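You operate a simulated robot arm through the tools that you are given. There is no shell and no other tool.

The job below is to be done with a simulated robot arm. You get a single attempt, and the scene is never put back.

## Task
Measure the Drain jar's Strength with a clean probe and log it.
Fine: rinse the probe before and after, dock it, set the orange slider to the reading and leave the meter on Strength; the jar, the other sliders, the knobs and the white button stay.

It is judged by the outcome, as a careful person would: the job done as asked, and still so three seconds after it is handed in. It fails if anything else is knocked over, pushed out of place, dropped, spilled or broken.

## Robot
A 6-joint arm with a two-finger parallel gripper, fixed in place. Base frame: the origin is at the foot of the arm, x ahead of it, y to its left, z up; the work surface is at about z = 0. Readings come in m, rad, newtons and seconds.
With the tool pointing down near the work surface it reaches from about 0.14 to 0.58 m from the base axis. Its first joint turns from -1.152 to 1.152 rad. Payload 2.1 kg.
The tool frame sits at the grasp point between the pads (the TCP): z along the fingers, y along the line on which they close. The tips reach 0.03 m beyond it. Largest opening 0.094 m; finger width 0.028, thickness 0.01; the body of the gripper, 0.05 by 0.096 m, starts 0.055 m behind the TCP.
Orientation is that of the tool frame in the base frame, as a unit quaternion [x, y, z, w]. With the fingers straight down and closing along the base's y, the tool's x points along the base's -x, its y along +y and its z along -z.

## Interface
- The arm moves only by the tool arm_command. Its argument "deltas" is a list of rows, each an object of numbers (a shift or turn left out is 0, a gripper value left out holds the last): "dx", "dy", "dz": the shift along the base's x, y, z in m; "ax", "ay", "az": the turn, a rotation vector about the base's x, y, z in rad; "gripper": the finger opening in m, from 0 to 0.094. In form: [{"dx": .., "dy": .., "dz": .., "ax": .., "ay": .., "az": .., "gripper": ..}, ...]. A call has 1 to 20 rows; each row shifts and turns the commanded pose from where the row before left it. A row lasts 0.2 s, in which the tool goes at most 0.05 m and 0.15 rad; a call with a longer step from one row to the next is refused whole, and so is a gripper value outside its range. A pose out of reach is approached as far as the arm can. The call stops where the force on the tool passes 70 N (or 10 N more than at its start, if that is more) or the arm is blocked; 0.2 s more then pass. Each finger travels about 0.072 m/s and halts on what it meets, pressing with about 24 N; the grip force reading is that of the motor and also rises with nothing between the fingers. The clock runs only during rows and for 0.2 s after the last one: add rows that do not move to give the fingers time. The reply holds the time, the measured pose of the TCP, the force on the tool along the base axes, the opening and the grip force, in the units named above and with some noise, with the torque about the TCP (base axes, N m) and any sound that the robot's microphone picked up, and new pictures: "views" is both (left out), scene, wrist or none.
- Cameras (640 x 400 px; columns grow to the right, rows downward): "scene" is fixed at [0.0611, -0.3833, 0.4994]; the picture's right is [0.71, -0.70, 0.00], its down [-0.31, -0.31, -0.90] and it looks along [0.63, 0.64, -0.44] (base axes); focal length 318 px, centre (320, 200). "wrist" rides on the gripper at [0.076, 0.014, -0.103] in the tool frame; the picture's right is [-0.18, 0.98, 0.00], its down [-0.75, -0.14, -0.64] and it looks along [-0.63, -0.12, 0.77] (tool axes); focal length 243 px, centre (320, 200). There is no depth. A picture from a camera that has moved, and an enlarged one, comes with that camera's place and axes in the base frame and with its lens. The place of the scene camera against the robot may be out by one fixed shift of up to 0.018 m in any direction.
- inspect(camera, box): a new picture of the part [left, top, right, bottom] of that camera's present view, enlarged. No time passes.
- sign_off(): hands the job in; it is judged then, once.

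Nothing tells you positions but the pictures and the camera data. Unless the task says otherwise, let go and move clear before handing in.

The tools are called after "Request:" by a JSON object that holds its "fn" and its "kwargs". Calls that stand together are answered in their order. arm_command: Moves the arm, as the interface text tells. Its arguments: {"type":"object","properties":{"deltas":{"type":"array","items":{"type":"object","properties":{"dx":{"type":"number"},"dy":{"type":"number"},"dz":{"type":"number"},"ax":{"type":"number"},"ay":{"type":"number"},"az":{"type":"number"},"gripper":{"type":"number"}}}},"views":{"type":"string","enum":["both","scene","wrist","none"]}},"required":["deltas"]} The other tools are called the same way: inspect (camera, box) takes an enlarged picture of a part of a camera's view; sign_off () hands the job in.

At the start:

```text
t: 0.0
eef_pos: [0.3695, 0.0534, 0.3318]
ee_rot: [0.0, 1.0, 0.0, 0.0]
force: [-0.5, -0.2, 0.2]
torque: [-0.02, 0.0, -0.02]
width: 0.094
grip_force: 0.0
```

scene: 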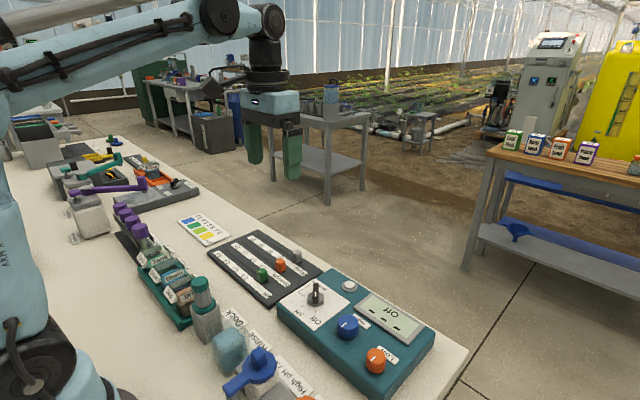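
wrist: 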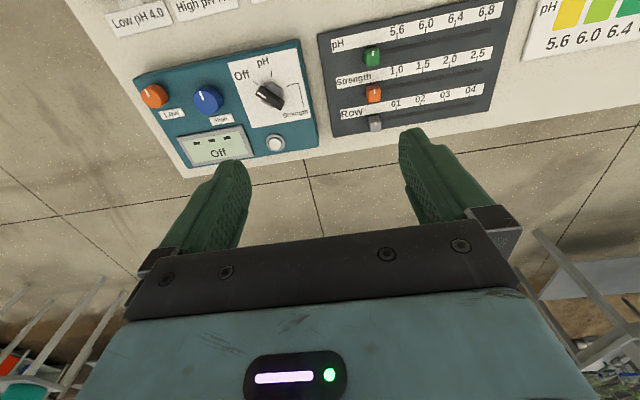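

I see a bench with a meter (knob at Off), a slider board, a rack of jars, a probe dock, a rinse cup and other things. I'll look closer before moving anything.

Request:
{"fn": "inspect", "kwargs": {"camera": "scene", "box": [100, 180, 320, 400]}}

Request:
{"fn": "inspect", "kwargs": {"camera": "scene", "box": [200, 230, 450, 400]}}

Request:
{"fn": "inspect", "kwargs": {"camera": "wrist", "box": [90, 0, 640, 200]}}

Request:
{"fn": "inspect", "kwargs": {"camera": "scene", "box": [0, 100, 220, 260]}}

```text
1.82 times, centred on (210, 290) of scene
camera zoom: at [0.0611, -0.3833, 0.4994], right [0.71, -0.7, 0.0], down [-0.31, -0.31, -0.9], along [0.63, 0.64, -0.44], focal length 579 px, centre (520, 36)
```

zoom: 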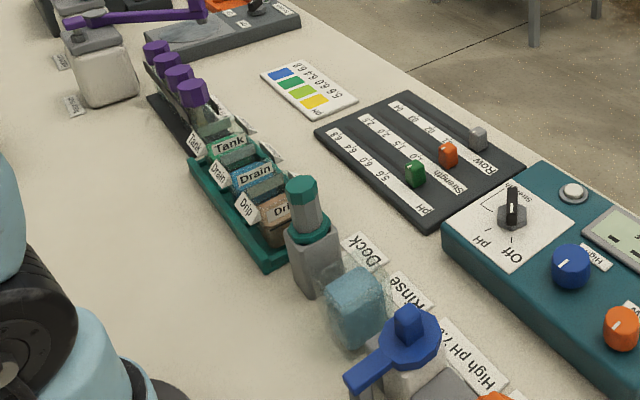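

```text
2.35 times, centred on (325, 315) of scene
camera zoom: at [0.0611, -0.3833, 0.4994], right [0.71, -0.7, 0.0], down [-0.31, -0.31, -0.9], along [0.63, 0.64, -0.44], focal length 749 px, centre (308, -71)
```

zoom: 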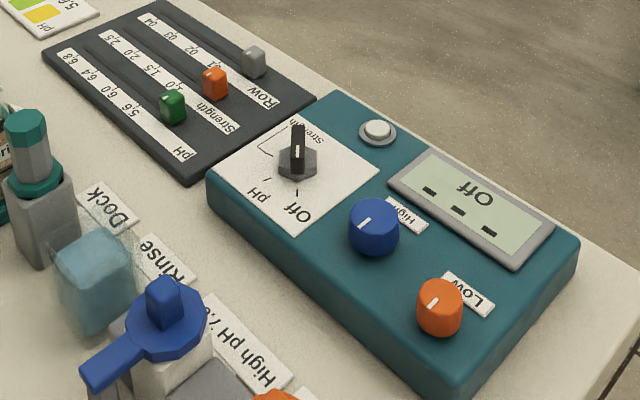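

```text
1.16 times, centred on (365, 100) of wrist
camera zoom: at [0.2942, 0.0661, 0.4346], right [0.18, 0.98, 0.0], down [0.75, -0.14, 0.64], along [0.63, -0.12, -0.77], focal length 282 px, centre (268, 316)
```

zoom: 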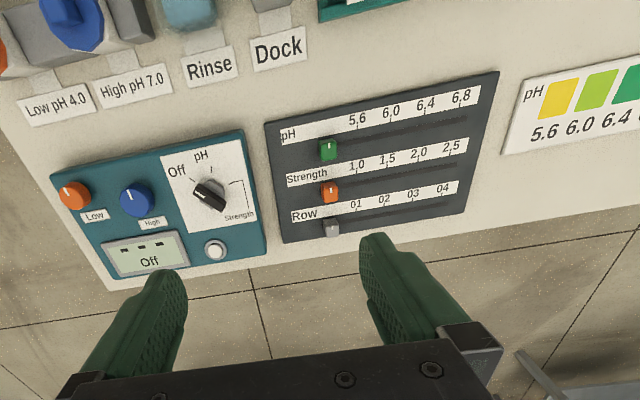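

```text
2.50 times, centred on (110, 180) of scene
camera zoom: at [0.0611, -0.3833, 0.4994], right [0.71, -0.7, 0.0], down [-0.31, -0.31, -0.9], along [0.63, 0.64, -0.44], focal length 796 px, centre (845, 250)
```

zoom: 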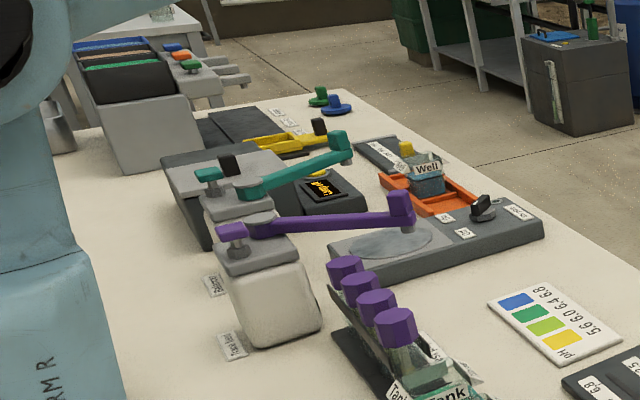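

The meter is ahead at roughly (0.39, -0.03), the sliders left of it. The dock, rinse cup and jar rack lie closer to the base, around x = 0.2. I'll pull the arm back at height to see them with the wrist camera.

Request:
{"fn": "arm_command", "kwargs": {"deltas": [{"dx": -0.04}, {"dx": -0.04}, {"dx": -0.04}, {"dx": -0.04}, {}, {}]}}

```text
t: 1.4
eef_pos: [0.2121, 0.0541, 0.3313]
ee_rot: [0.001, 1.0, 0.0, 0.001]
force: [0.3, 0.0, 0.4]
torque: [0.01, 0.0, 0.02]
width: 0.0941
grip_force: 0.0
camera wrist: at [0.1351, 0.067, 0.4339], right [0.18, 0.98, 0.0], down [0.75, -0.14, 0.64], along [0.63, -0.12, -0.77], focal length 243 px, centre (320, 200)
```

scene: 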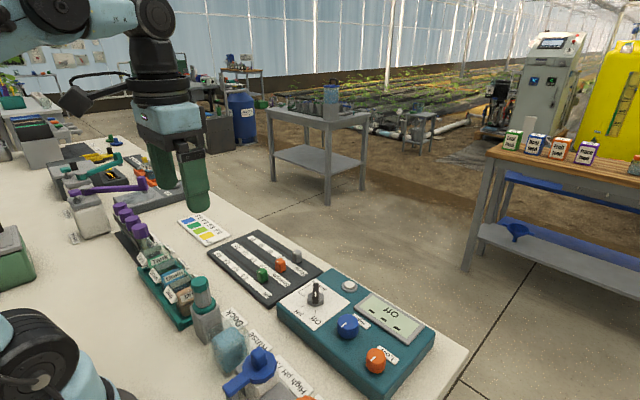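
wrist: 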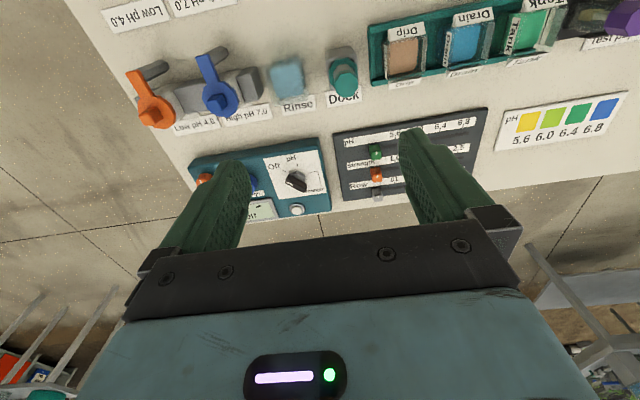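

Request:
{"fn": "inspect", "kwargs": {"camera": "wrist", "box": [260, 0, 560, 190]}}

Request:
{"fn": "inspect", "kwargs": {"camera": "wrist", "box": [90, 0, 390, 220]}}

Request:
{"fn": "inspect", "kwargs": {"camera": "scene", "box": [120, 210, 260, 340]}}

Request:
{"fn": "inspect", "kwargs": {"camera": "scene", "box": [180, 280, 320, 400]}}

```text
2.11 times, centred on (410, 95) of wrist
camera zoom: at [0.1351, 0.067, 0.4339], right [0.18, 0.98, 0.0], down [0.75, -0.14, 0.64], along [0.63, -0.12, -0.77], focal length 511 px, centre (130, 421)
```

zoom: 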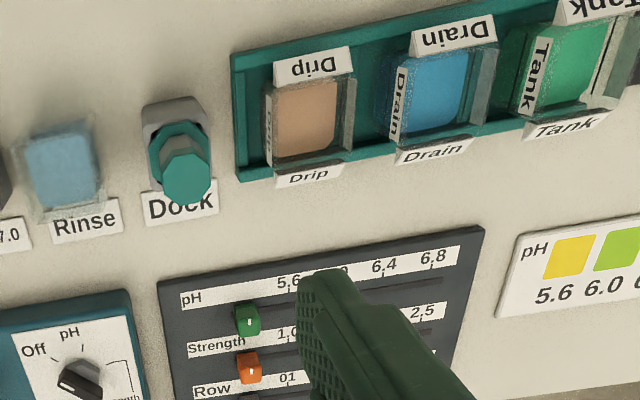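

```text
1.82 times, centred on (240, 110) of wrist
camera zoom: at [0.1351, 0.067, 0.4339], right [0.18, 0.98, 0.0], down [0.75, -0.14, 0.64], along [0.63, -0.12, -0.77], focal length 441 px, centre (466, 364)
```

zoom: 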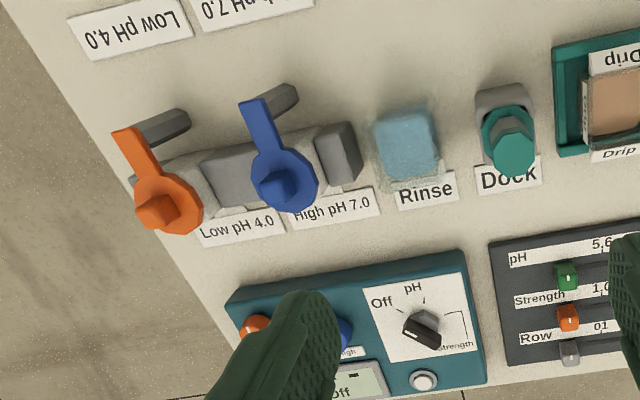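

```text
3.08 times, centred on (190, 275) of scene
camera zoom: at [0.061, -0.3833, 0.4994], right [0.71, -0.7, 0.0], down [-0.31, -0.31, -0.9], along [0.63, 0.64, -0.44], focal length 979 px, centre (720, -31)
```

zoom: 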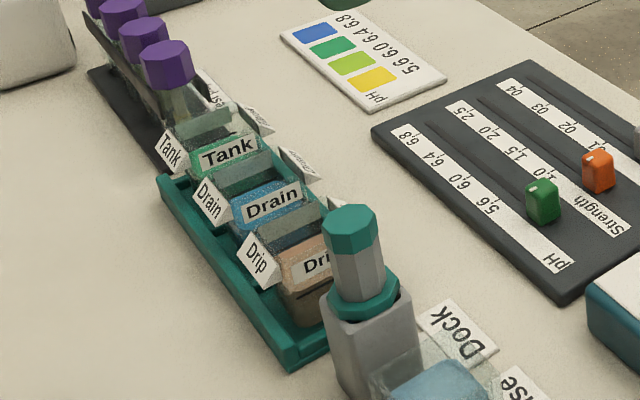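

```text
3.33 times, centred on (250, 340) of scene
camera zoom: at [0.061, -0.3833, 0.4994], right [0.71, -0.7, 0.0], down [-0.31, -0.31, -0.9], along [0.63, 0.64, -0.44], focal length 1061 px, centre (553, -267)
```

zoom: 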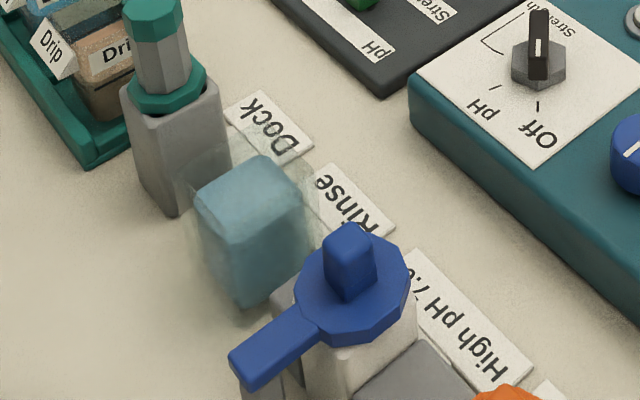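

The probe stands in the dock near (0.22, 0.084), its cap top at z ≈ 0.118. The rinse cup is near (0.22, 0.003), and the Drain jar is the middle one in the rack near y ≈ 0.26. Next I'll move sideways above the rack to place the jar precisely.

Request:
{"fn": "arm_command", "kwargs": {"deltas": [{"dy": 0.04}, {"dy": 0.04}, {"dy": 0.04}, {"dy": 0.04}, {"dy": 0.03}, {}, {}]}}

```text
t: 3.0
eef_pos: [0.2139, 0.2436, 0.3317]
ee_rot: [0.001, 1.0, 0.001, 0.001]
force: [-0.7, 0.5, 0.1]
torque: [-0.01, 0.02, 0.0]
width: 0.0939
grip_force: 0.1
camera wrist: at [0.1371, 0.2567, 0.4354], right [0.18, 0.98, 0.0], down [0.75, -0.14, 0.64], along [0.63, -0.12, -0.77], focal length 243 px, centre (320, 200)
```

scene: 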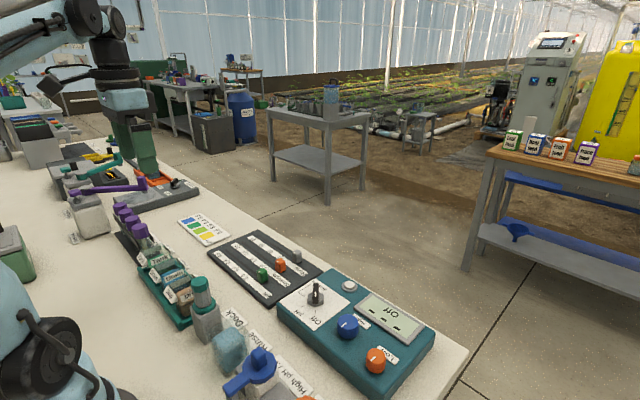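
wrist: 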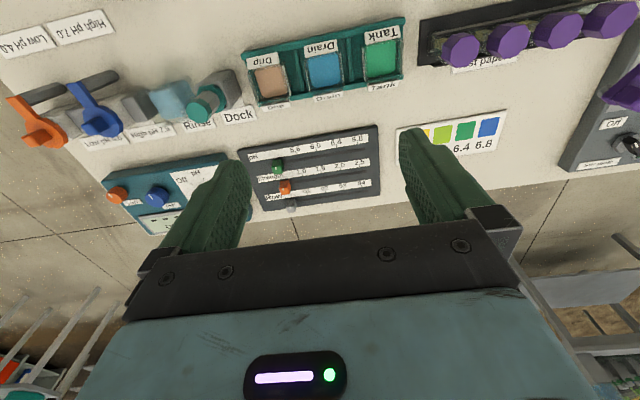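

Request:
{"fn": "inspect", "kwargs": {"camera": "wrist", "box": [140, 0, 420, 140]}}

Request:
{"fn": "inspect", "kwargs": {"camera": "wrist", "box": [235, 10, 415, 120]}}

```text
2.29 times, centred on (280, 70) of wrist
camera zoom: at [0.1371, 0.2567, 0.4354], right [0.18, 0.98, 0.0], down [0.75, -0.14, 0.64], along [0.63, -0.12, -0.77], focal length 555 px, centre (411, 497)
```

zoom: 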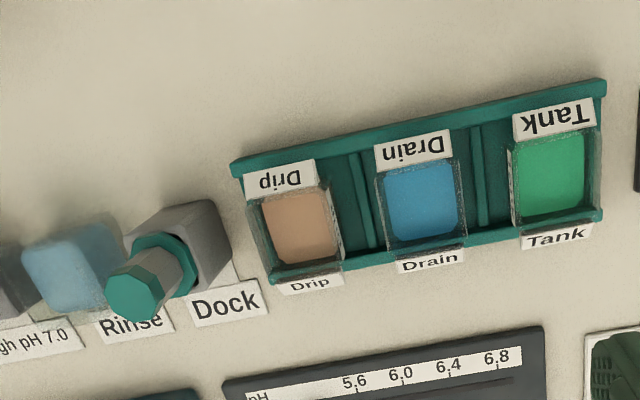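

```text
3.56 times, centred on (325, 65) of wrist
camera zoom: at [0.1371, 0.2567, 0.4354], right [0.18, 0.98, 0.0], down [0.75, -0.14, 0.64], along [0.63, -0.12, -0.77], focal length 863 px, centre (302, 680)
```

zoom: 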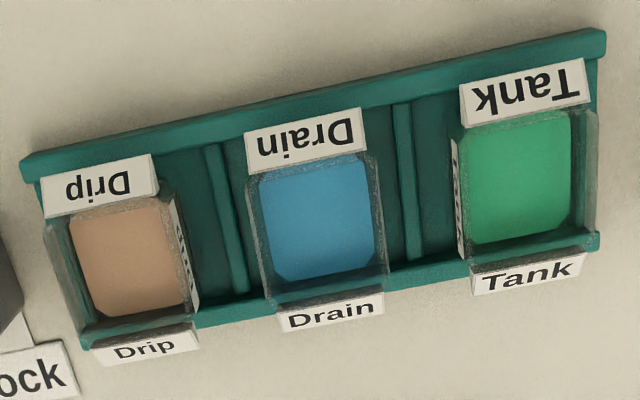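

The Drain jar is at about (0.221, 0.250), its rim near z ≈ 0.06. Both views place the probe at (0.219, 0.084). Next I'll look closely at the meter's selector and the slider.

Request:
{"fn": "arm_command", "kwargs": {"deltas": [{"dx": 0.022, "dy": -0.034}, {"dx": 0.022, "dy": -0.034}, {"dx": 0.022, "dy": -0.034}, {"dx": 0.022, "dy": -0.034}, {"dx": 0.022, "dy": -0.034}, {"dx": 0.022, "dy": -0.034}, {"dx": 0.022, "dy": -0.034}, {"dx": 0.022, "dy": -0.034}, {"dz": -0.04}, {"dz": -0.04}, {}, {}]}}

```text
t: 5.6
eef_pos: [0.3863, -0.0278, 0.2508]
ee_rot: [0.0, 1.0, 0.001, 0.001]
force: [-0.2, 1.2, -0.1]
torque: [-0.02, 0.01, 0.0]
width: 0.0939
grip_force: 0.0
camera wrist: at [0.3094, -0.0151, 0.3544], right [0.18, 0.98, 0.0], down [0.75, -0.14, 0.64], along [0.63, -0.12, -0.77], focal length 243 px, centre (320, 200)
```

scene: 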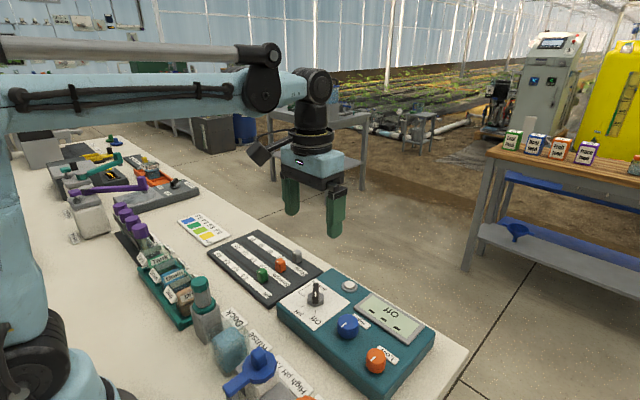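
wrist: 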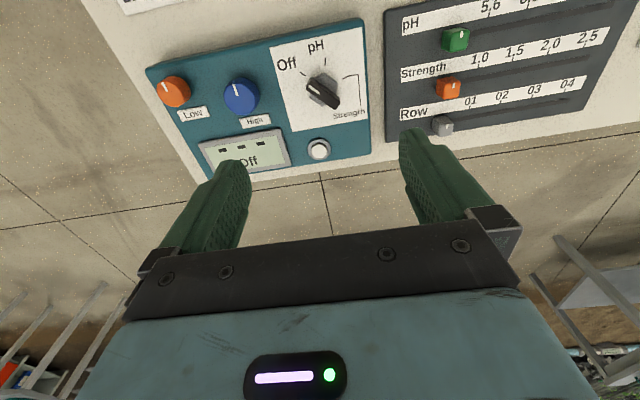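

Request:
{"fn": "inspect", "kwargs": {"camera": "wrist", "box": [265, 20, 385, 170]}}

Request:
{"fn": "inspect", "kwargs": {"camera": "wrist", "box": [390, 0, 640, 150]}}

Request:
{"fn": "inspect", "kwargs": {"camera": "scene", "box": [280, 260, 380, 330]}}

Request:
{"fn": "inspect", "kwargs": {"camera": "scene", "box": [200, 220, 330, 310]}}

```text
2.67 times, centred on (325, 95) of wrist
camera zoom: at [0.3094, -0.0151, 0.3544], right [0.18, 0.98, 0.0], down [0.75, -0.14, 0.64], along [0.63, -0.12, -0.77], focal length 647 px, centre (307, 480)
```

zoom: 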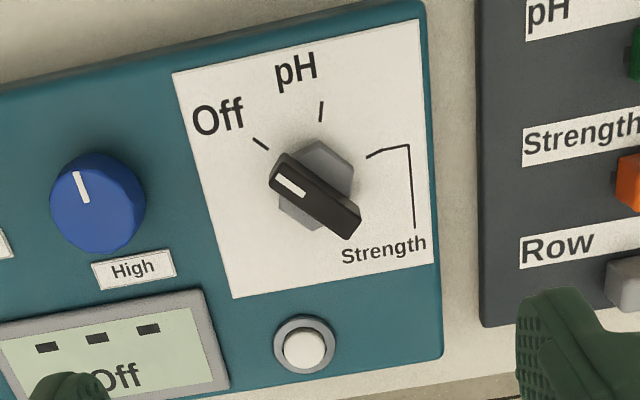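

```text
2.56 times, centred on (515, 75) of wrist
camera zoom: at [0.3094, -0.0151, 0.3544], right [0.18, 0.98, 0.0], down [0.75, -0.14, 0.64], along [0.63, -0.12, -0.77], focal length 621 px, centre (-179, 520)
```

zoom: 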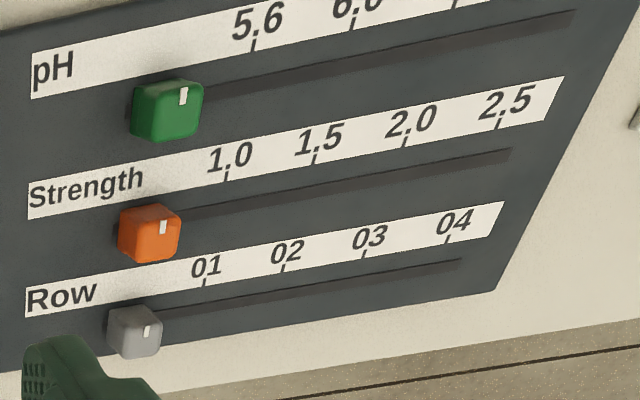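

```text
5.71 times, centred on (330, 295) of scene
camera zoom: at [0.0611, -0.3833, 0.4994], right [0.71, -0.7, 0.0], down [-0.31, -0.31, -0.9], along [0.63, 0.64, -0.44], focal length 1819 px, centre (263, -343)
```

zoom: 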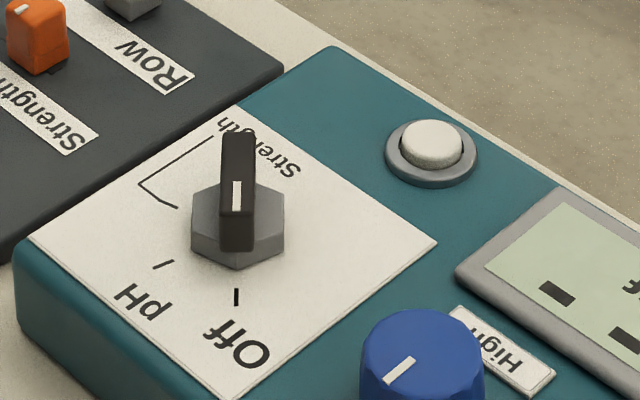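

```text
4.44 times, centred on (265, 265) of scene
camera zoom: at [0.0611, -0.3833, 0.4994], right [0.71, -0.7, 0.0], down [-0.31, -0.31, -0.9], along [0.63, 0.64, -0.44], focal length 1415 px, centre (564, -89)
```

zoom: 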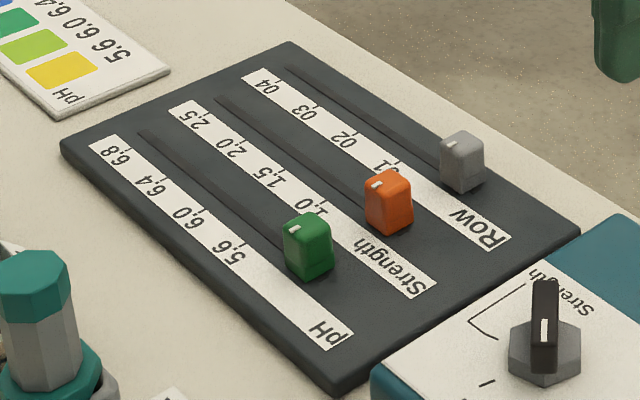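

The selector is at about (0.397, -0.028). It points to Off at 45°, and Strength is two 60° detents clockwise. I'll turn the gripper by +45° to match the handle bar, narrow it, and stop above for another look.

Request:
{"fn": "arm_command", "kwargs": {"deltas": [{"dx": 0.0107, "az": 0.131, "gripper": 0.04}, {"az": 0.131, "dz": -0.02}, {"az": 0.131, "dz": -0.02}, {"az": 0.131, "dz": -0.02}, {"az": 0.131, "dz": -0.02}, {"az": 0.13, "dz": -0.02}, {}, {}]}}

```text
t: 7.4
eef_pos: [0.3989, -0.0288, 0.1515]
ee_rot: [-0.383, 0.924, 0.002, 0.001]
force: [0.4, -0.2, -0.3]
torque: [-0.01, 0.02, 0.0]
width: 0.04
grip_force: 0.2
camera wrist: at [0.3346, -0.074, 0.2544], right [-0.57, 0.82, 0.0], down [0.63, 0.43, 0.64], along [0.53, 0.37, -0.77], focal length 243 px, centre (320, 200)
```

scene: 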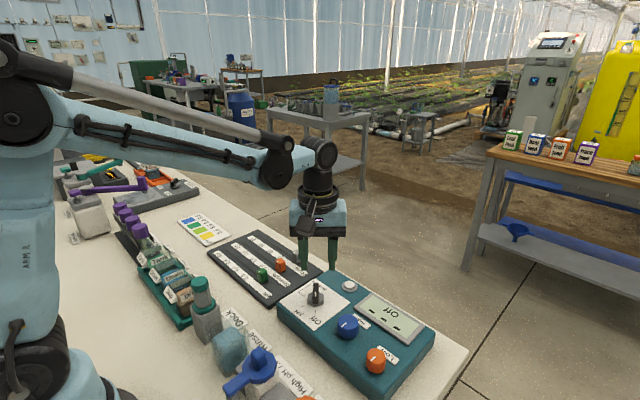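
wrist: 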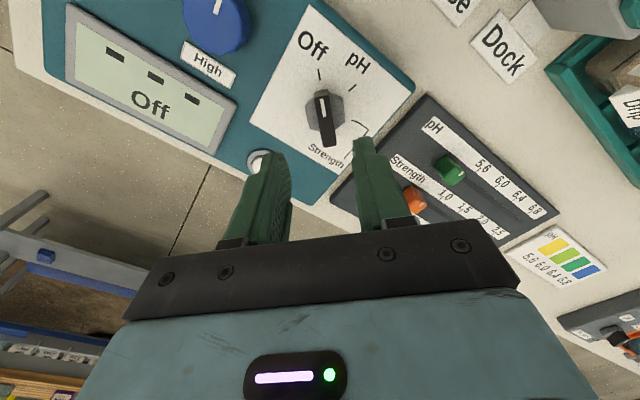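

Request:
{"fn": "inspect", "kwargs": {"camera": "wrist", "box": [240, 60, 420, 180]}}

Request:
{"fn": "inspect", "kwargs": {"camera": "scene", "box": [260, 190, 400, 320]}}

```text
3.33 times, centred on (330, 120) of wrist
camera zoom: at [0.3346, -0.074, 0.2544], right [-0.57, 0.82, 0.0], down [0.63, 0.43, 0.64], along [0.53, 0.37, -0.77], focal length 809 px, centre (287, 467)
```

zoom: 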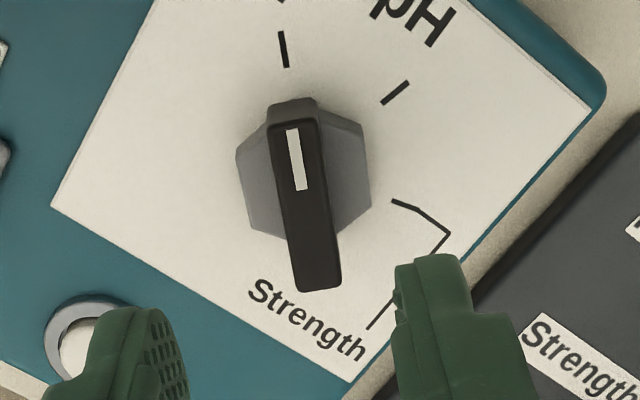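

```text
3.08 times, centred on (330, 255) of scene
camera zoom: at [0.0611, -0.3833, 0.4994], right [0.71, -0.7, 0.0], down [-0.31, -0.31, -0.9], along [0.63, 0.64, -0.44], focal length 979 px, centre (289, 31)
```

zoom: 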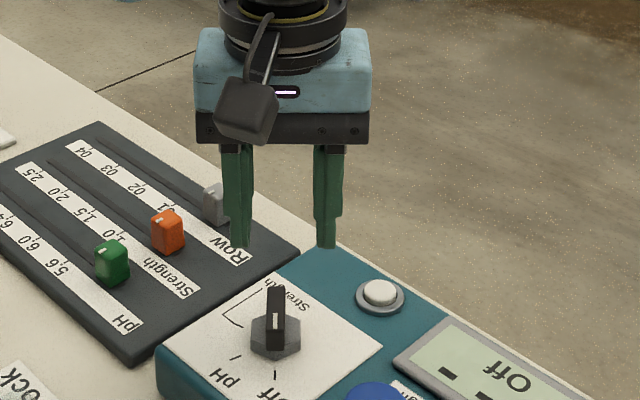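

The selector bar's top is at z ≈ 0.07, its centre at (0.394, -0.028), and it lies exactly along 45°. I'll come down to just above its hex base and check alignment.

Request:
{"fn": "arm_command", "kwargs": {"deltas": [{"dx": -0.003, "dy": 0.0005, "dz": -0.02}, {"dz": -0.02}, {}], "views": "none"}}

Request:
{"fn": "arm_command", "kwargs": {"deltas": [{}]}}

Request:
{"fn": "inspect", "kwargs": {"camera": "wrist", "box": [220, 40, 440, 200]}}

Request:
{"fn": "inspect", "kwargs": {"camera": "scene", "box": [260, 210, 380, 320]}}

```text
t: 8.2
eef_pos: [0.3947, -0.028, 0.1107]
ee_rot: [-0.383, 0.924, 0.001, 0.001]
force: [0.1, -0.6, -0.5]
torque: [0.0, 0.01, 0.0]
width: 0.0403
grip_force: 0.0
```

```text
t: 8.6
eef_pos: [0.3959, -0.0274, 0.1102]
ee_rot: [-0.383, 0.924, 0.001, 0.001]
force: [0.9, 0.1, 0.0]
torque: [0.0, 0.06, -0.03]
width: 0.0399
grip_force: 0.1
camera wrist: at [0.3307, -0.0728, 0.2146], right [-0.57, 0.82, 0.0], down [0.63, 0.43, 0.64], along [0.53, 0.36, -0.77], focal length 243 px, centre (320, 200)
```

scene: 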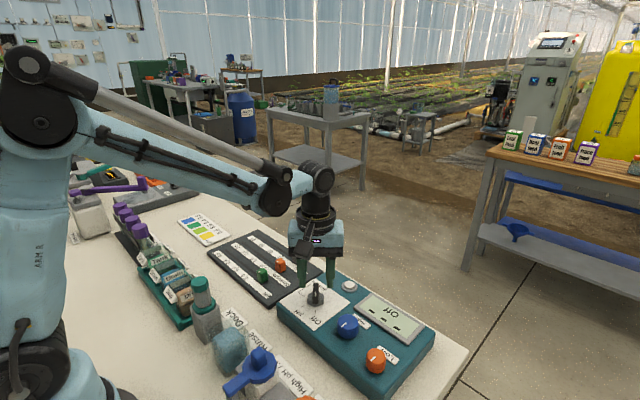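
wrist: 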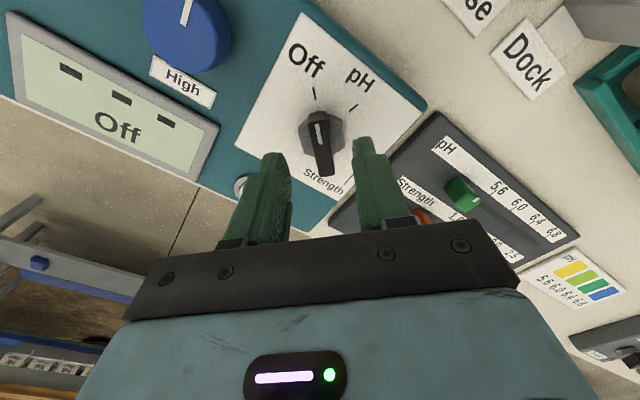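

```text
2.50 times, centred on (330, 120) of wrist
camera zoom: at [0.3307, -0.0728, 0.2146], right [-0.57, 0.82, 0.0], down [0.63, 0.43, 0.64], along [0.53, 0.36, -0.77], focal length 606 px, centre (295, 400)
```

zoom: 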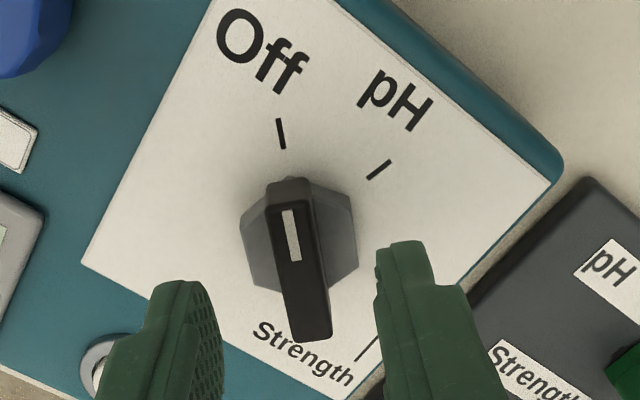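

```text
3.64 times, centred on (320, 265) of scene
camera zoom: at [0.0611, -0.3833, 0.4994], right [0.71, -0.7, 0.0], down [-0.31, -0.31, -0.9], along [0.63, 0.64, -0.44], focal length 1157 px, centre (320, -36)
```

zoom: 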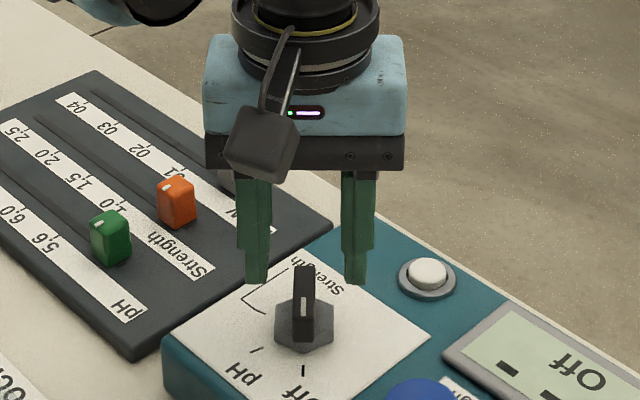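

The fingers straddle the bar evenly. I'll lower about 2 cm and close.

Request:
{"fn": "arm_command", "kwargs": {"deltas": [{"dz": -0.01}, {"dz": -0.01}, {}], "views": "none"}}

Request:
{"fn": "inspect", "kwargs": {"camera": "wrist", "box": [220, 40, 440, 200]}}

Request:
{"fn": "inspect", "kwargs": {"camera": "scene", "box": [270, 240, 370, 320]}}

```text
t: 9.4
eef_pos: [0.3943, -0.0286, 0.0909]
ee_rot: [-0.383, 0.924, 0.002, 0.001]
force: [0.5, 0.1, -0.4]
torque: [0.02, 0.01, -0.02]
width: 0.0401
grip_force: 0.1
```

```text
2.50 times, centred on (330, 120) of wrist
camera zoom: at [0.3303, -0.0736, 0.194], right [-0.57, 0.82, 0.0], down [0.63, 0.43, 0.64], along [0.53, 0.36, -0.77], focal length 606 px, centre (295, 400)
```

zoom: 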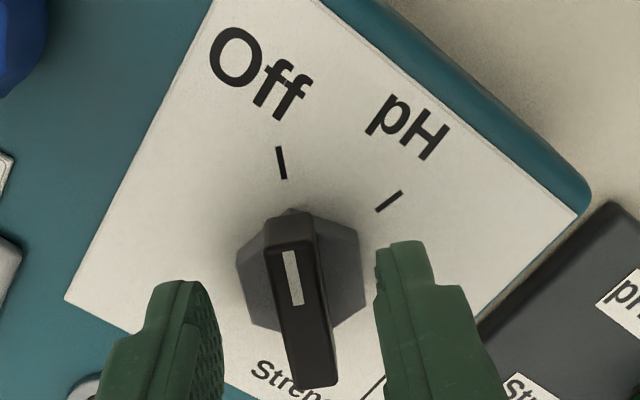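

```text
5.00 times, centred on (320, 280) of scene
camera zoom: at [0.0611, -0.3833, 0.4994], right [0.71, -0.7, 0.0], down [-0.31, -0.31, -0.9], along [0.63, 0.64, -0.44], focal length 1591 px, centre (320, -200)
```

zoom: 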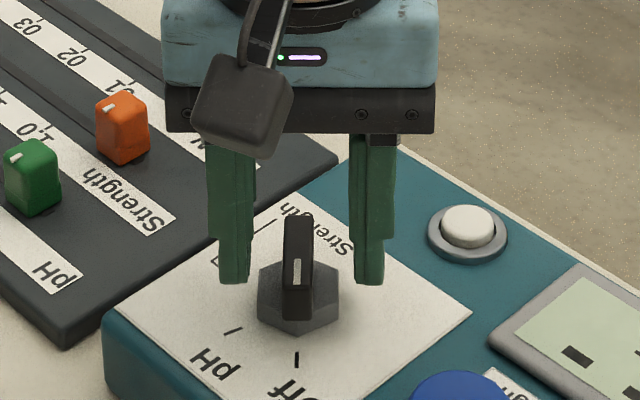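

Tips straddle the bar at about mid height. I'll lower 3 mm more and close on it.

Request:
{"fn": "arm_command", "kwargs": {"deltas": [{"dz": -0.003}, {"gripper": 0.0}, {}, {}]}}

Request:
{"fn": "inspect", "kwargs": {"camera": "scene", "box": [270, 240, 370, 320]}}

```text
t: 10.4
eef_pos: [0.3931, -0.0273, 0.0875]
ee_rot: [-0.384, 0.924, 0.002, -0.001]
force: [-14.1, 10.1, -0.6]
torque: [0.1, 0.14, -0.04]
width: 0.0118
grip_force: 45.1
camera wrist: at [0.3295, -0.0728, 0.1907], right [-0.57, 0.82, 0.0], down [0.63, 0.43, 0.64], along [0.53, 0.37, -0.77], focal length 243 px, centre (320, 200)
```

scene: 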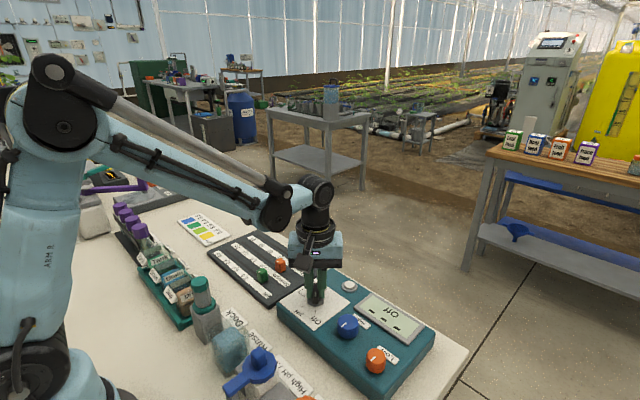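
wrist: 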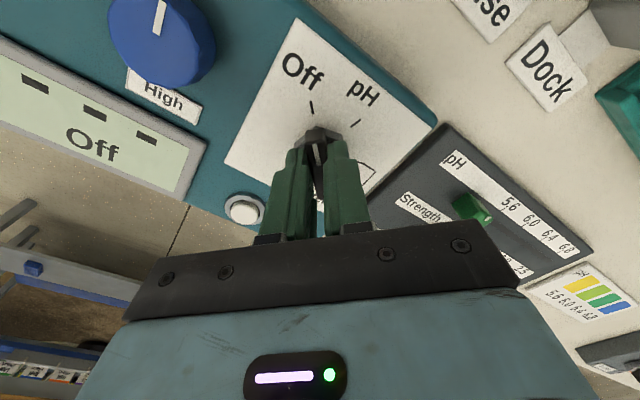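

```text
5.00 times, centred on (320, 280) of scene
camera zoom: at [0.0611, -0.3833, 0.4994], right [0.71, -0.7, 0.0], down [-0.31, -0.31, -0.9], along [0.63, 0.64, -0.44], focal length 1591 px, centre (320, -200)
```

zoom: 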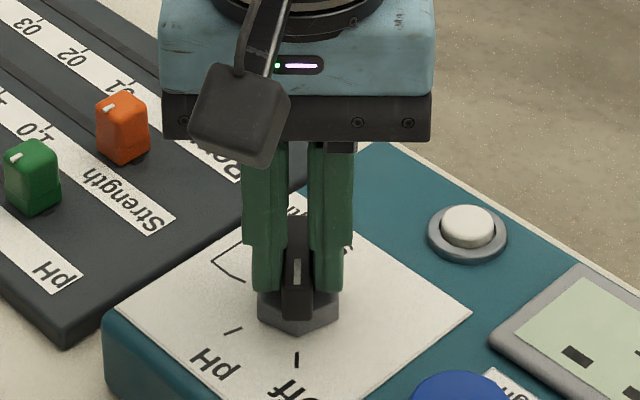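

The bar is gripped (about 12 mm wide), with a sideways force from a slight offset. I'll relieve it by a millimetre and start turning clockwise.

Request:
{"fn": "arm_command", "kwargs": {"deltas": [{"dx": -0.0008, "dy": 0.0006}, {}], "views": "none"}}

Request:
{"fn": "arm_command", "kwargs": {"deltas": [{"az": -0.1}, {"az": -0.1}, {"az": -0.1}, {}]}}

```text
t: 11.0
eef_pos: [0.3926, -0.0273, 0.0871]
ee_rot: [-0.383, 0.924, 0.002, 0.0]
force: [-5.0, 12.6, -4.3]
torque: [-0.81, 1.12, -0.05]
width: 0.0118
grip_force: 45.3
```

```text
t: 12.0
eef_pos: [0.3928, -0.0263, 0.087]
ee_rot: [-0.24, 0.971, 0.003, 0.0]
force: [-13.9, 17.9, -39.0]
torque: [0.32, 0.03, 0.04]
width: 0.0118
grip_force: 45.1
camera wrist: at [0.3187, -0.0514, 0.1908], right [-0.3, 0.96, 0.01], down [0.73, 0.22, 0.64], along [0.61, 0.19, -0.77], focal length 243 px, centre (320, 200)
```

scene: 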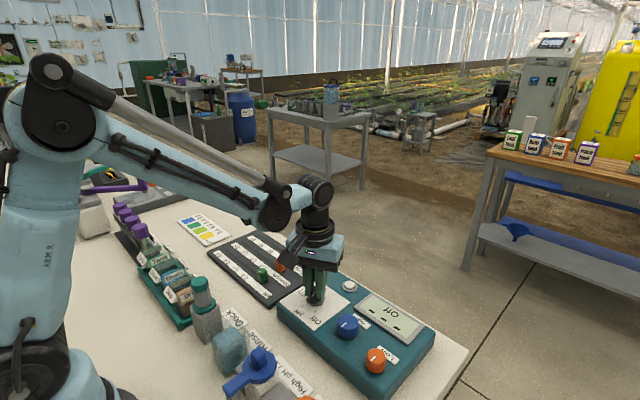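
wrist: 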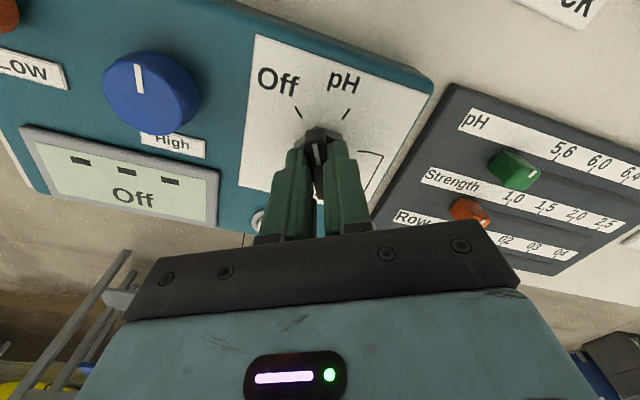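

The selector turns with the gripper. The forces suggest a slight height and sideways mismatch, so I'll relieve that before turning further.

Request:
{"fn": "arm_command", "kwargs": {"deltas": [{"dx": -0.0005, "dy": 0.001, "dz": -0.0015}, {}], "views": "none"}}

```text
t: 12.6
eef_pos: [0.3938, -0.0272, 0.087]
ee_rot: [-0.24, 0.971, 0.002, 0.0]
force: [-20.9, 11.6, 25.5]
torque: [0.68, -0.42, 0.03]
width: 0.0113
grip_force: 44.4
```

Request:
{"fn": "arm_command", "kwargs": {"deltas": [{"dz": 0.0006, "dx": -0.0004, "dy": 0.0004}, {"az": -0.1}, {"az": -0.1}, {"az": -0.1}, {}], "views": "wrist"}}

```text
t: 13.8
eef_pos: [0.392, -0.0247, 0.0863]
ee_rot: [-0.092, 0.996, 0.002, -0.001]
force: [-9.2, 7.6, 30.9]
torque: [-0.05, 1.08, 0.04]
width: 0.0117
grip_force: 45.4
camera wrist: at [0.3148, -0.0272, 0.1907], right [0.0, 1.0, 0.0], down [0.77, 0.0, 0.64], along [0.64, 0.0, -0.77], focal length 243 px, centre (320, 200)
```

wrist: 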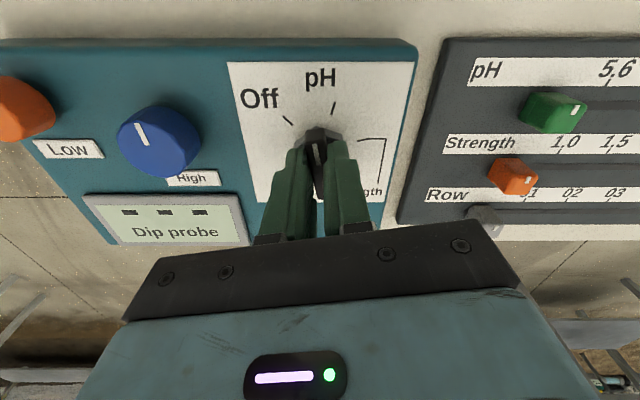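

The display now reads "Dip probe", so the selector is reaching pH. I'll continue turning towards Strength.

Request:
{"fn": "arm_command", "kwargs": {"deltas": [{"dz": 0.0006}, {"az": -0.1}, {"az": -0.1}, {"az": -0.1}, {"az": -0.1}, {}], "views": "wrist"}}

```text
t: 15.2
eef_pos: [0.3927, -0.0242, 0.0869]
ee_rot: [0.108, 0.994, 0.004, 0.0]
force: [-3.5, 22.4, -38.0]
torque: [0.25, 0.16, 0.01]
width: 0.0119
grip_force: 45.0
camera wrist: at [0.3209, 0.0033, 0.1911], right [0.39, 0.92, 0.01], down [0.71, -0.3, 0.64], along [0.59, -0.25, -0.77], focal length 243 px, centre (320, 200)
```

wrist: 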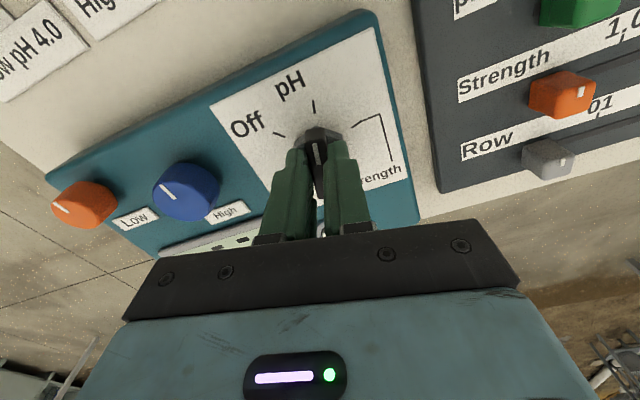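

Request:
{"fn": "arm_command", "kwargs": {"deltas": [{"dz": -0.0007, "dy": 0.001}, {"az": -0.1}, {"az": -0.1}, {"az": -0.1}, {"az": -0.1}, {}], "views": "wrist"}}

```text
t: 16.6
eef_pos: [0.394, -0.0237, 0.0881]
ee_rot: [0.303, 0.953, 0.003, 0.0]
force: [-13.9, 26.8, 8.9]
torque: [-0.02, -0.17, 0.03]
width: 0.0119
grip_force: 45.0
camera wrist: at [0.3388, 0.0296, 0.1914], right [0.72, 0.7, 0.01], down [0.53, -0.55, 0.64], along [0.45, -0.46, -0.77], focal length 243 px, centre (320, 200)
```

wrist: 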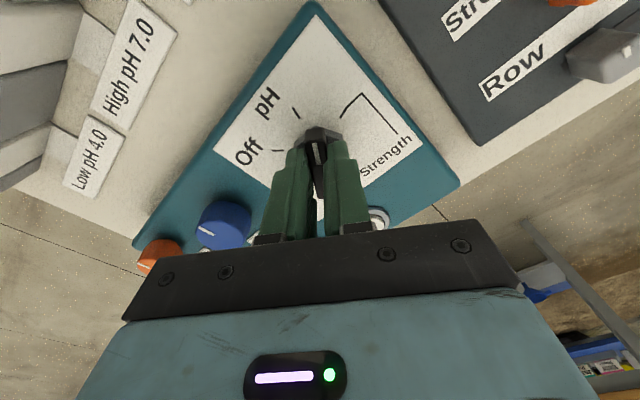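

Request:
{"fn": "arm_command", "kwargs": {"deltas": [{"dy": 0.001, "dx": -0.0004}, {"az": -0.1}, {"az": -0.1}, {"az": -0.1}, {"az": -0.1}, {}], "views": "wrist"}}

```text
t: 18.0
eef_pos: [0.3934, -0.0231, 0.0871]
ee_rot: [0.487, 0.874, 0.003, 0.002]
force: [12.1, 14.1, 5.0]
torque: [1.26, 0.52, 0.05]
width: 0.0118
grip_force: 44.6
camera wrist: at [0.3649, 0.0472, 0.1912], right [0.93, 0.36, 0.01], down [0.27, -0.72, 0.64], along [0.24, -0.6, -0.77], focal length 243 px, centre (320, 200)
```

wrist: 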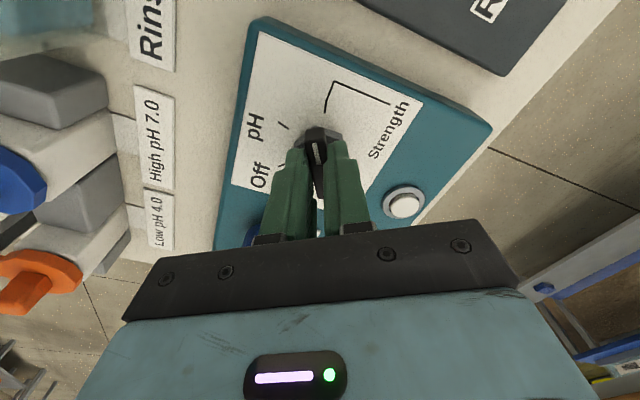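

Request:
{"fn": "arm_command", "kwargs": {"deltas": [{"dy": 0.0005}, {"az": -0.1}, {"az": -0.1}, {"az": -0.1}, {}]}}

Request:
{"fn": "inspect", "kwargs": {"camera": "wrist", "box": [220, 20, 440, 220]}}

Request:
{"fn": "inspect", "kwargs": {"camera": "scene", "box": [270, 240, 440, 370]}}

```text
t: 19.2
eef_pos: [0.3939, -0.023, 0.0877]
ee_rot: [0.611, 0.792, 0.004, 0.004]
force: [28.6, 10.8, 6.0]
torque: [1.13, -0.07, 0.34]
width: 0.0117
grip_force: 45.5
camera wrist: at [0.3875, 0.0528, 0.1911], right [1.0, 0.07, 0.01], down [0.05, -0.77, 0.64], along [0.05, -0.64, -0.77], focal length 243 px, centre (320, 200)
```

scene: 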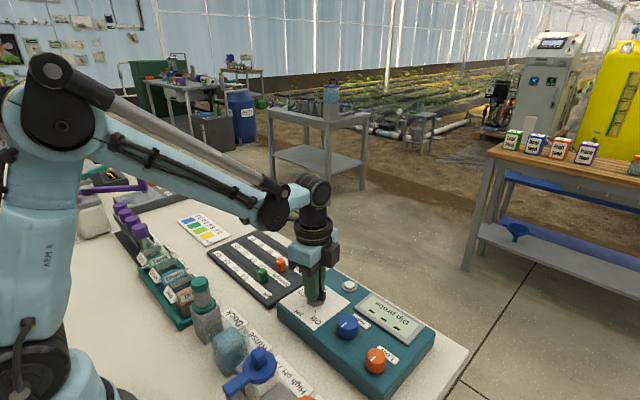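
wrist: 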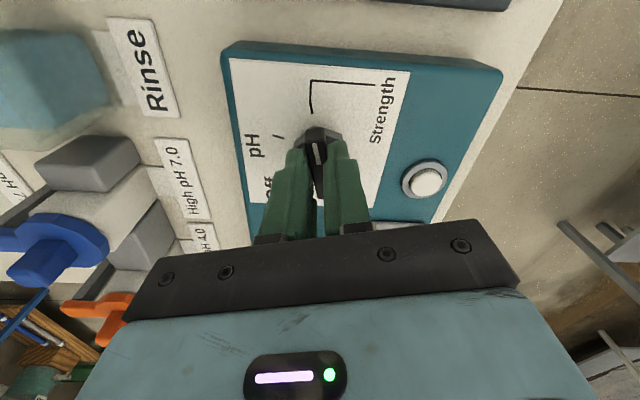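

```text
2.00 times, centred on (330, 120) of wrist
camera zoom: at [0.3875, 0.0528, 0.1911], right [1.0, 0.07, 0.01], down [0.05, -0.77, 0.64], along [0.05, -0.64, -0.77], focal length 485 px, centre (300, 360)
```

zoom: 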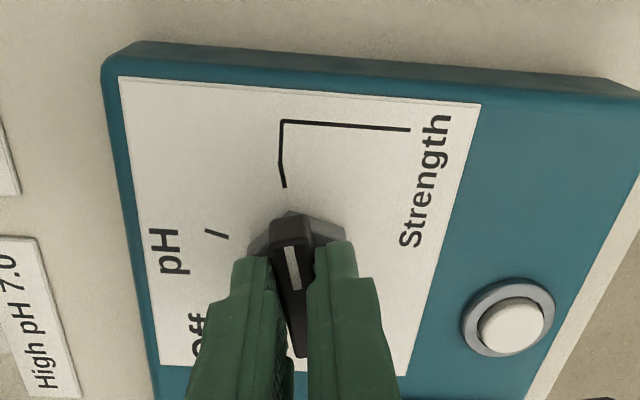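

```text
3.08 times, centred on (355, 305) of scene
camera zoom: at [0.061, -0.3833, 0.4994], right [0.71, -0.7, 0.0], down [-0.31, -0.31, -0.9], along [0.63, 0.64, -0.44], focal length 979 px, centre (212, -123)
```

zoom: 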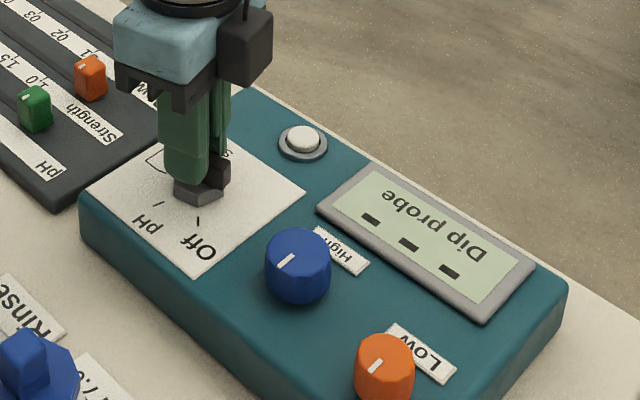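

The pointer lines up with the Strength mark and the twist resistance suggests a stop; the display reads "Dip probe". I'll release and rise.

Request:
{"fn": "arm_command", "kwargs": {"deltas": [{"gripper": 0.04}, {}, {}, {"dz": 0.03}, {"dz": 0.04}, {"dz": 0.04}, {}]}}

Request:
{"fn": "inspect", "kwargs": {"camera": "wrist", "box": [220, 20, 440, 220]}}

Request:
{"fn": "inspect", "kwargs": {"camera": "scene", "box": [270, 240, 440, 370]}}

```text
t: 20.8
eef_pos: [0.3909, -0.0224, 0.198]
ee_rot: [0.611, 0.792, 0.0, 0.001]
force: [0.1, 0.1, -0.9]
torque: [0.0, -0.03, -0.01]
width: 0.0402
grip_force: 0.0
camera wrist: at [0.3857, 0.0541, 0.3016], right [1.0, 0.07, 0.0], down [0.05, -0.76, 0.64], along [0.05, -0.64, -0.77], focal length 243 px, centre (320, 200)
```

scene: 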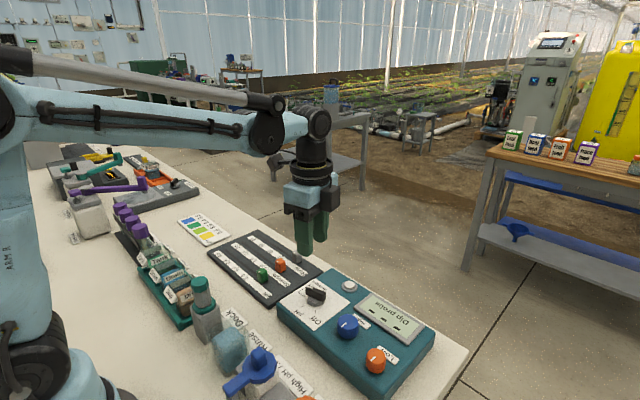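
wrist: 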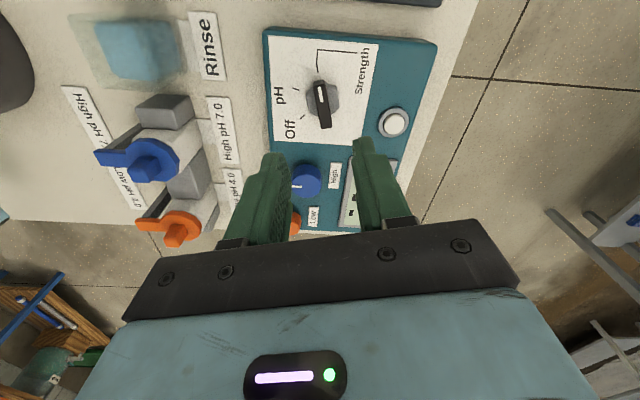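

```text
2.00 times, centred on (330, 120) of wrist
camera zoom: at [0.3857, 0.0541, 0.3016], right [1.0, 0.07, 0.0], down [0.05, -0.76, 0.64], along [0.05, -0.64, -0.77], focal length 485 px, centre (300, 360)
```

zoom: 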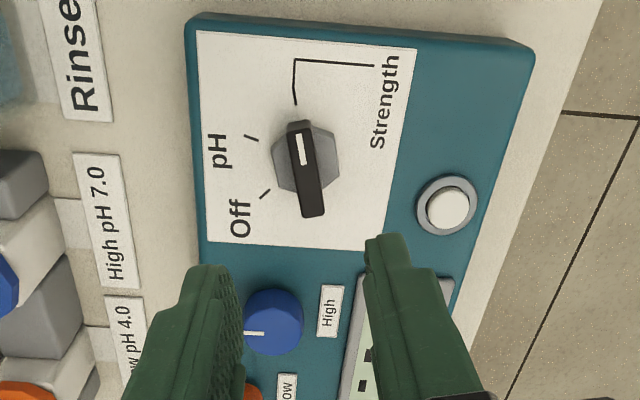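

```text
3.08 times, centred on (355, 305) of scene
camera zoom: at [0.0611, -0.3833, 0.4994], right [0.71, -0.7, 0.0], down [-0.31, -0.31, -0.9], along [0.63, 0.64, -0.44], focal length 979 px, centre (212, -123)
```

zoom: 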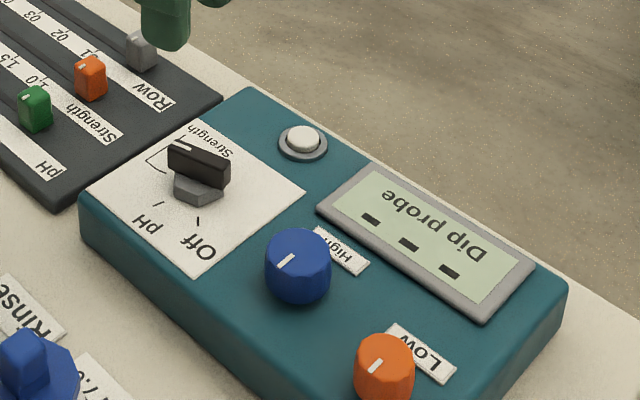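

The selector is on Strength. Next I'll turn the gripper back and move over the probe in the dock.

Request:
{"fn": "arm_command", "kwargs": {"deltas": [{"dz": 0.02}, {"dx": -0.0172, "dy": 0.0106, "az": 0.131}, {"dx": -0.0172, "dy": 0.0106, "az": 0.131}, {"dx": -0.0172, "dy": 0.0106, "az": 0.131}, {"dx": -0.0172, "dy": 0.0106, "az": 0.131}, {"dx": -0.0172, "dy": 0.0106, "az": 0.131}, {"dx": -0.0172, "dy": 0.0106, "az": 0.131}, {"dx": -0.0172, "dy": 0.0106, "az": 0.131}, {"dx": -0.0172, "dy": 0.0106, "az": 0.131}, {"dx": -0.0172, "dy": 0.0106, "az": 0.131}, {"dx": -0.0172, "dy": 0.0106, "az": 0.131}, {"gripper": 0.06}, {}]}}

Request:
{"fn": "inspect", "kwargs": {"camera": "wrist", "box": [220, 0, 460, 180]}}

Request:
{"fn": "inspect", "kwargs": {"camera": "scene", "box": [140, 190, 280, 350]}}

```text
t: 23.6
eef_pos: [0.2197, 0.0813, 0.2163]
ee_rot: [0.0, 1.0, 0.001, 0.001]
force: [0.2, -0.4, -1.3]
torque: [-0.01, -0.03, 0.03]
width: 0.0602
grip_force: 0.1
camera wrist: at [0.1441, 0.0946, 0.32], right [0.19, 0.98, 0.0], down [0.75, -0.14, 0.64], along [0.63, -0.12, -0.77], focal length 243 px, centre (320, 200)
```

scene: 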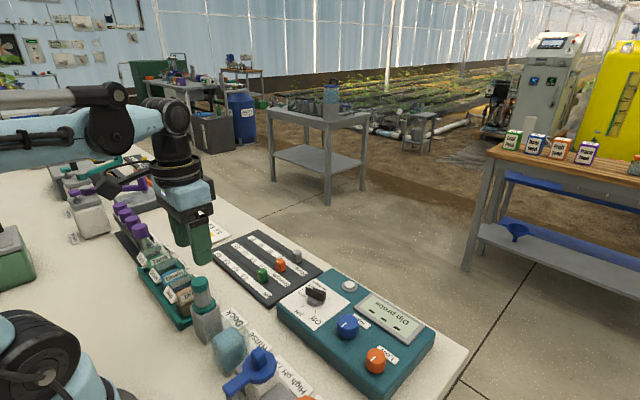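
wrist: 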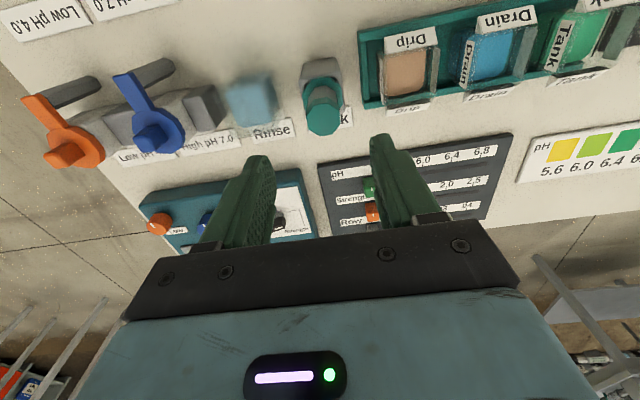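

```text
2.22 times, centred on (340, 90) of wrist
camera zoom: at [0.1441, 0.0946, 0.32], right [0.19, 0.98, 0.0], down [0.75, -0.14, 0.64], along [0.63, -0.12, -0.77], focal length 539 px, centre (276, 444)
```

zoom: 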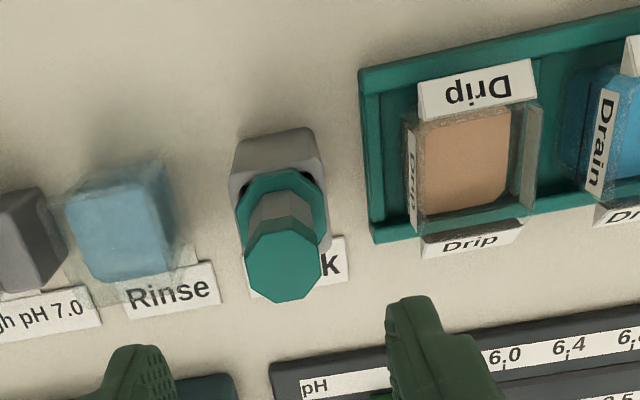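

```text
2.50 times, centred on (210, 270) of scene
camera zoom: at [0.0611, -0.3833, 0.4994], right [0.71, -0.7, 0.0], down [-0.31, -0.31, -0.9], along [0.63, 0.64, -0.44], focal length 796 px, centre (595, 25)
```

zoom: 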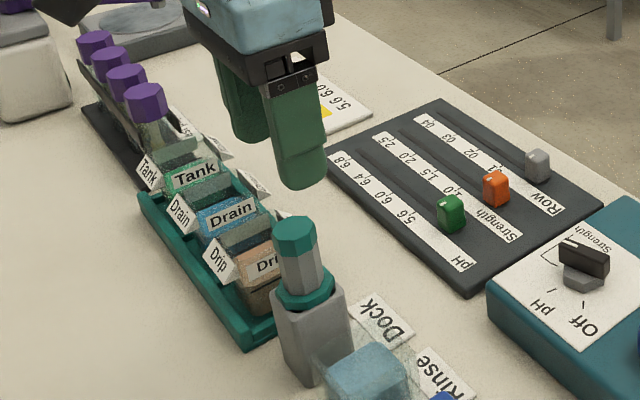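

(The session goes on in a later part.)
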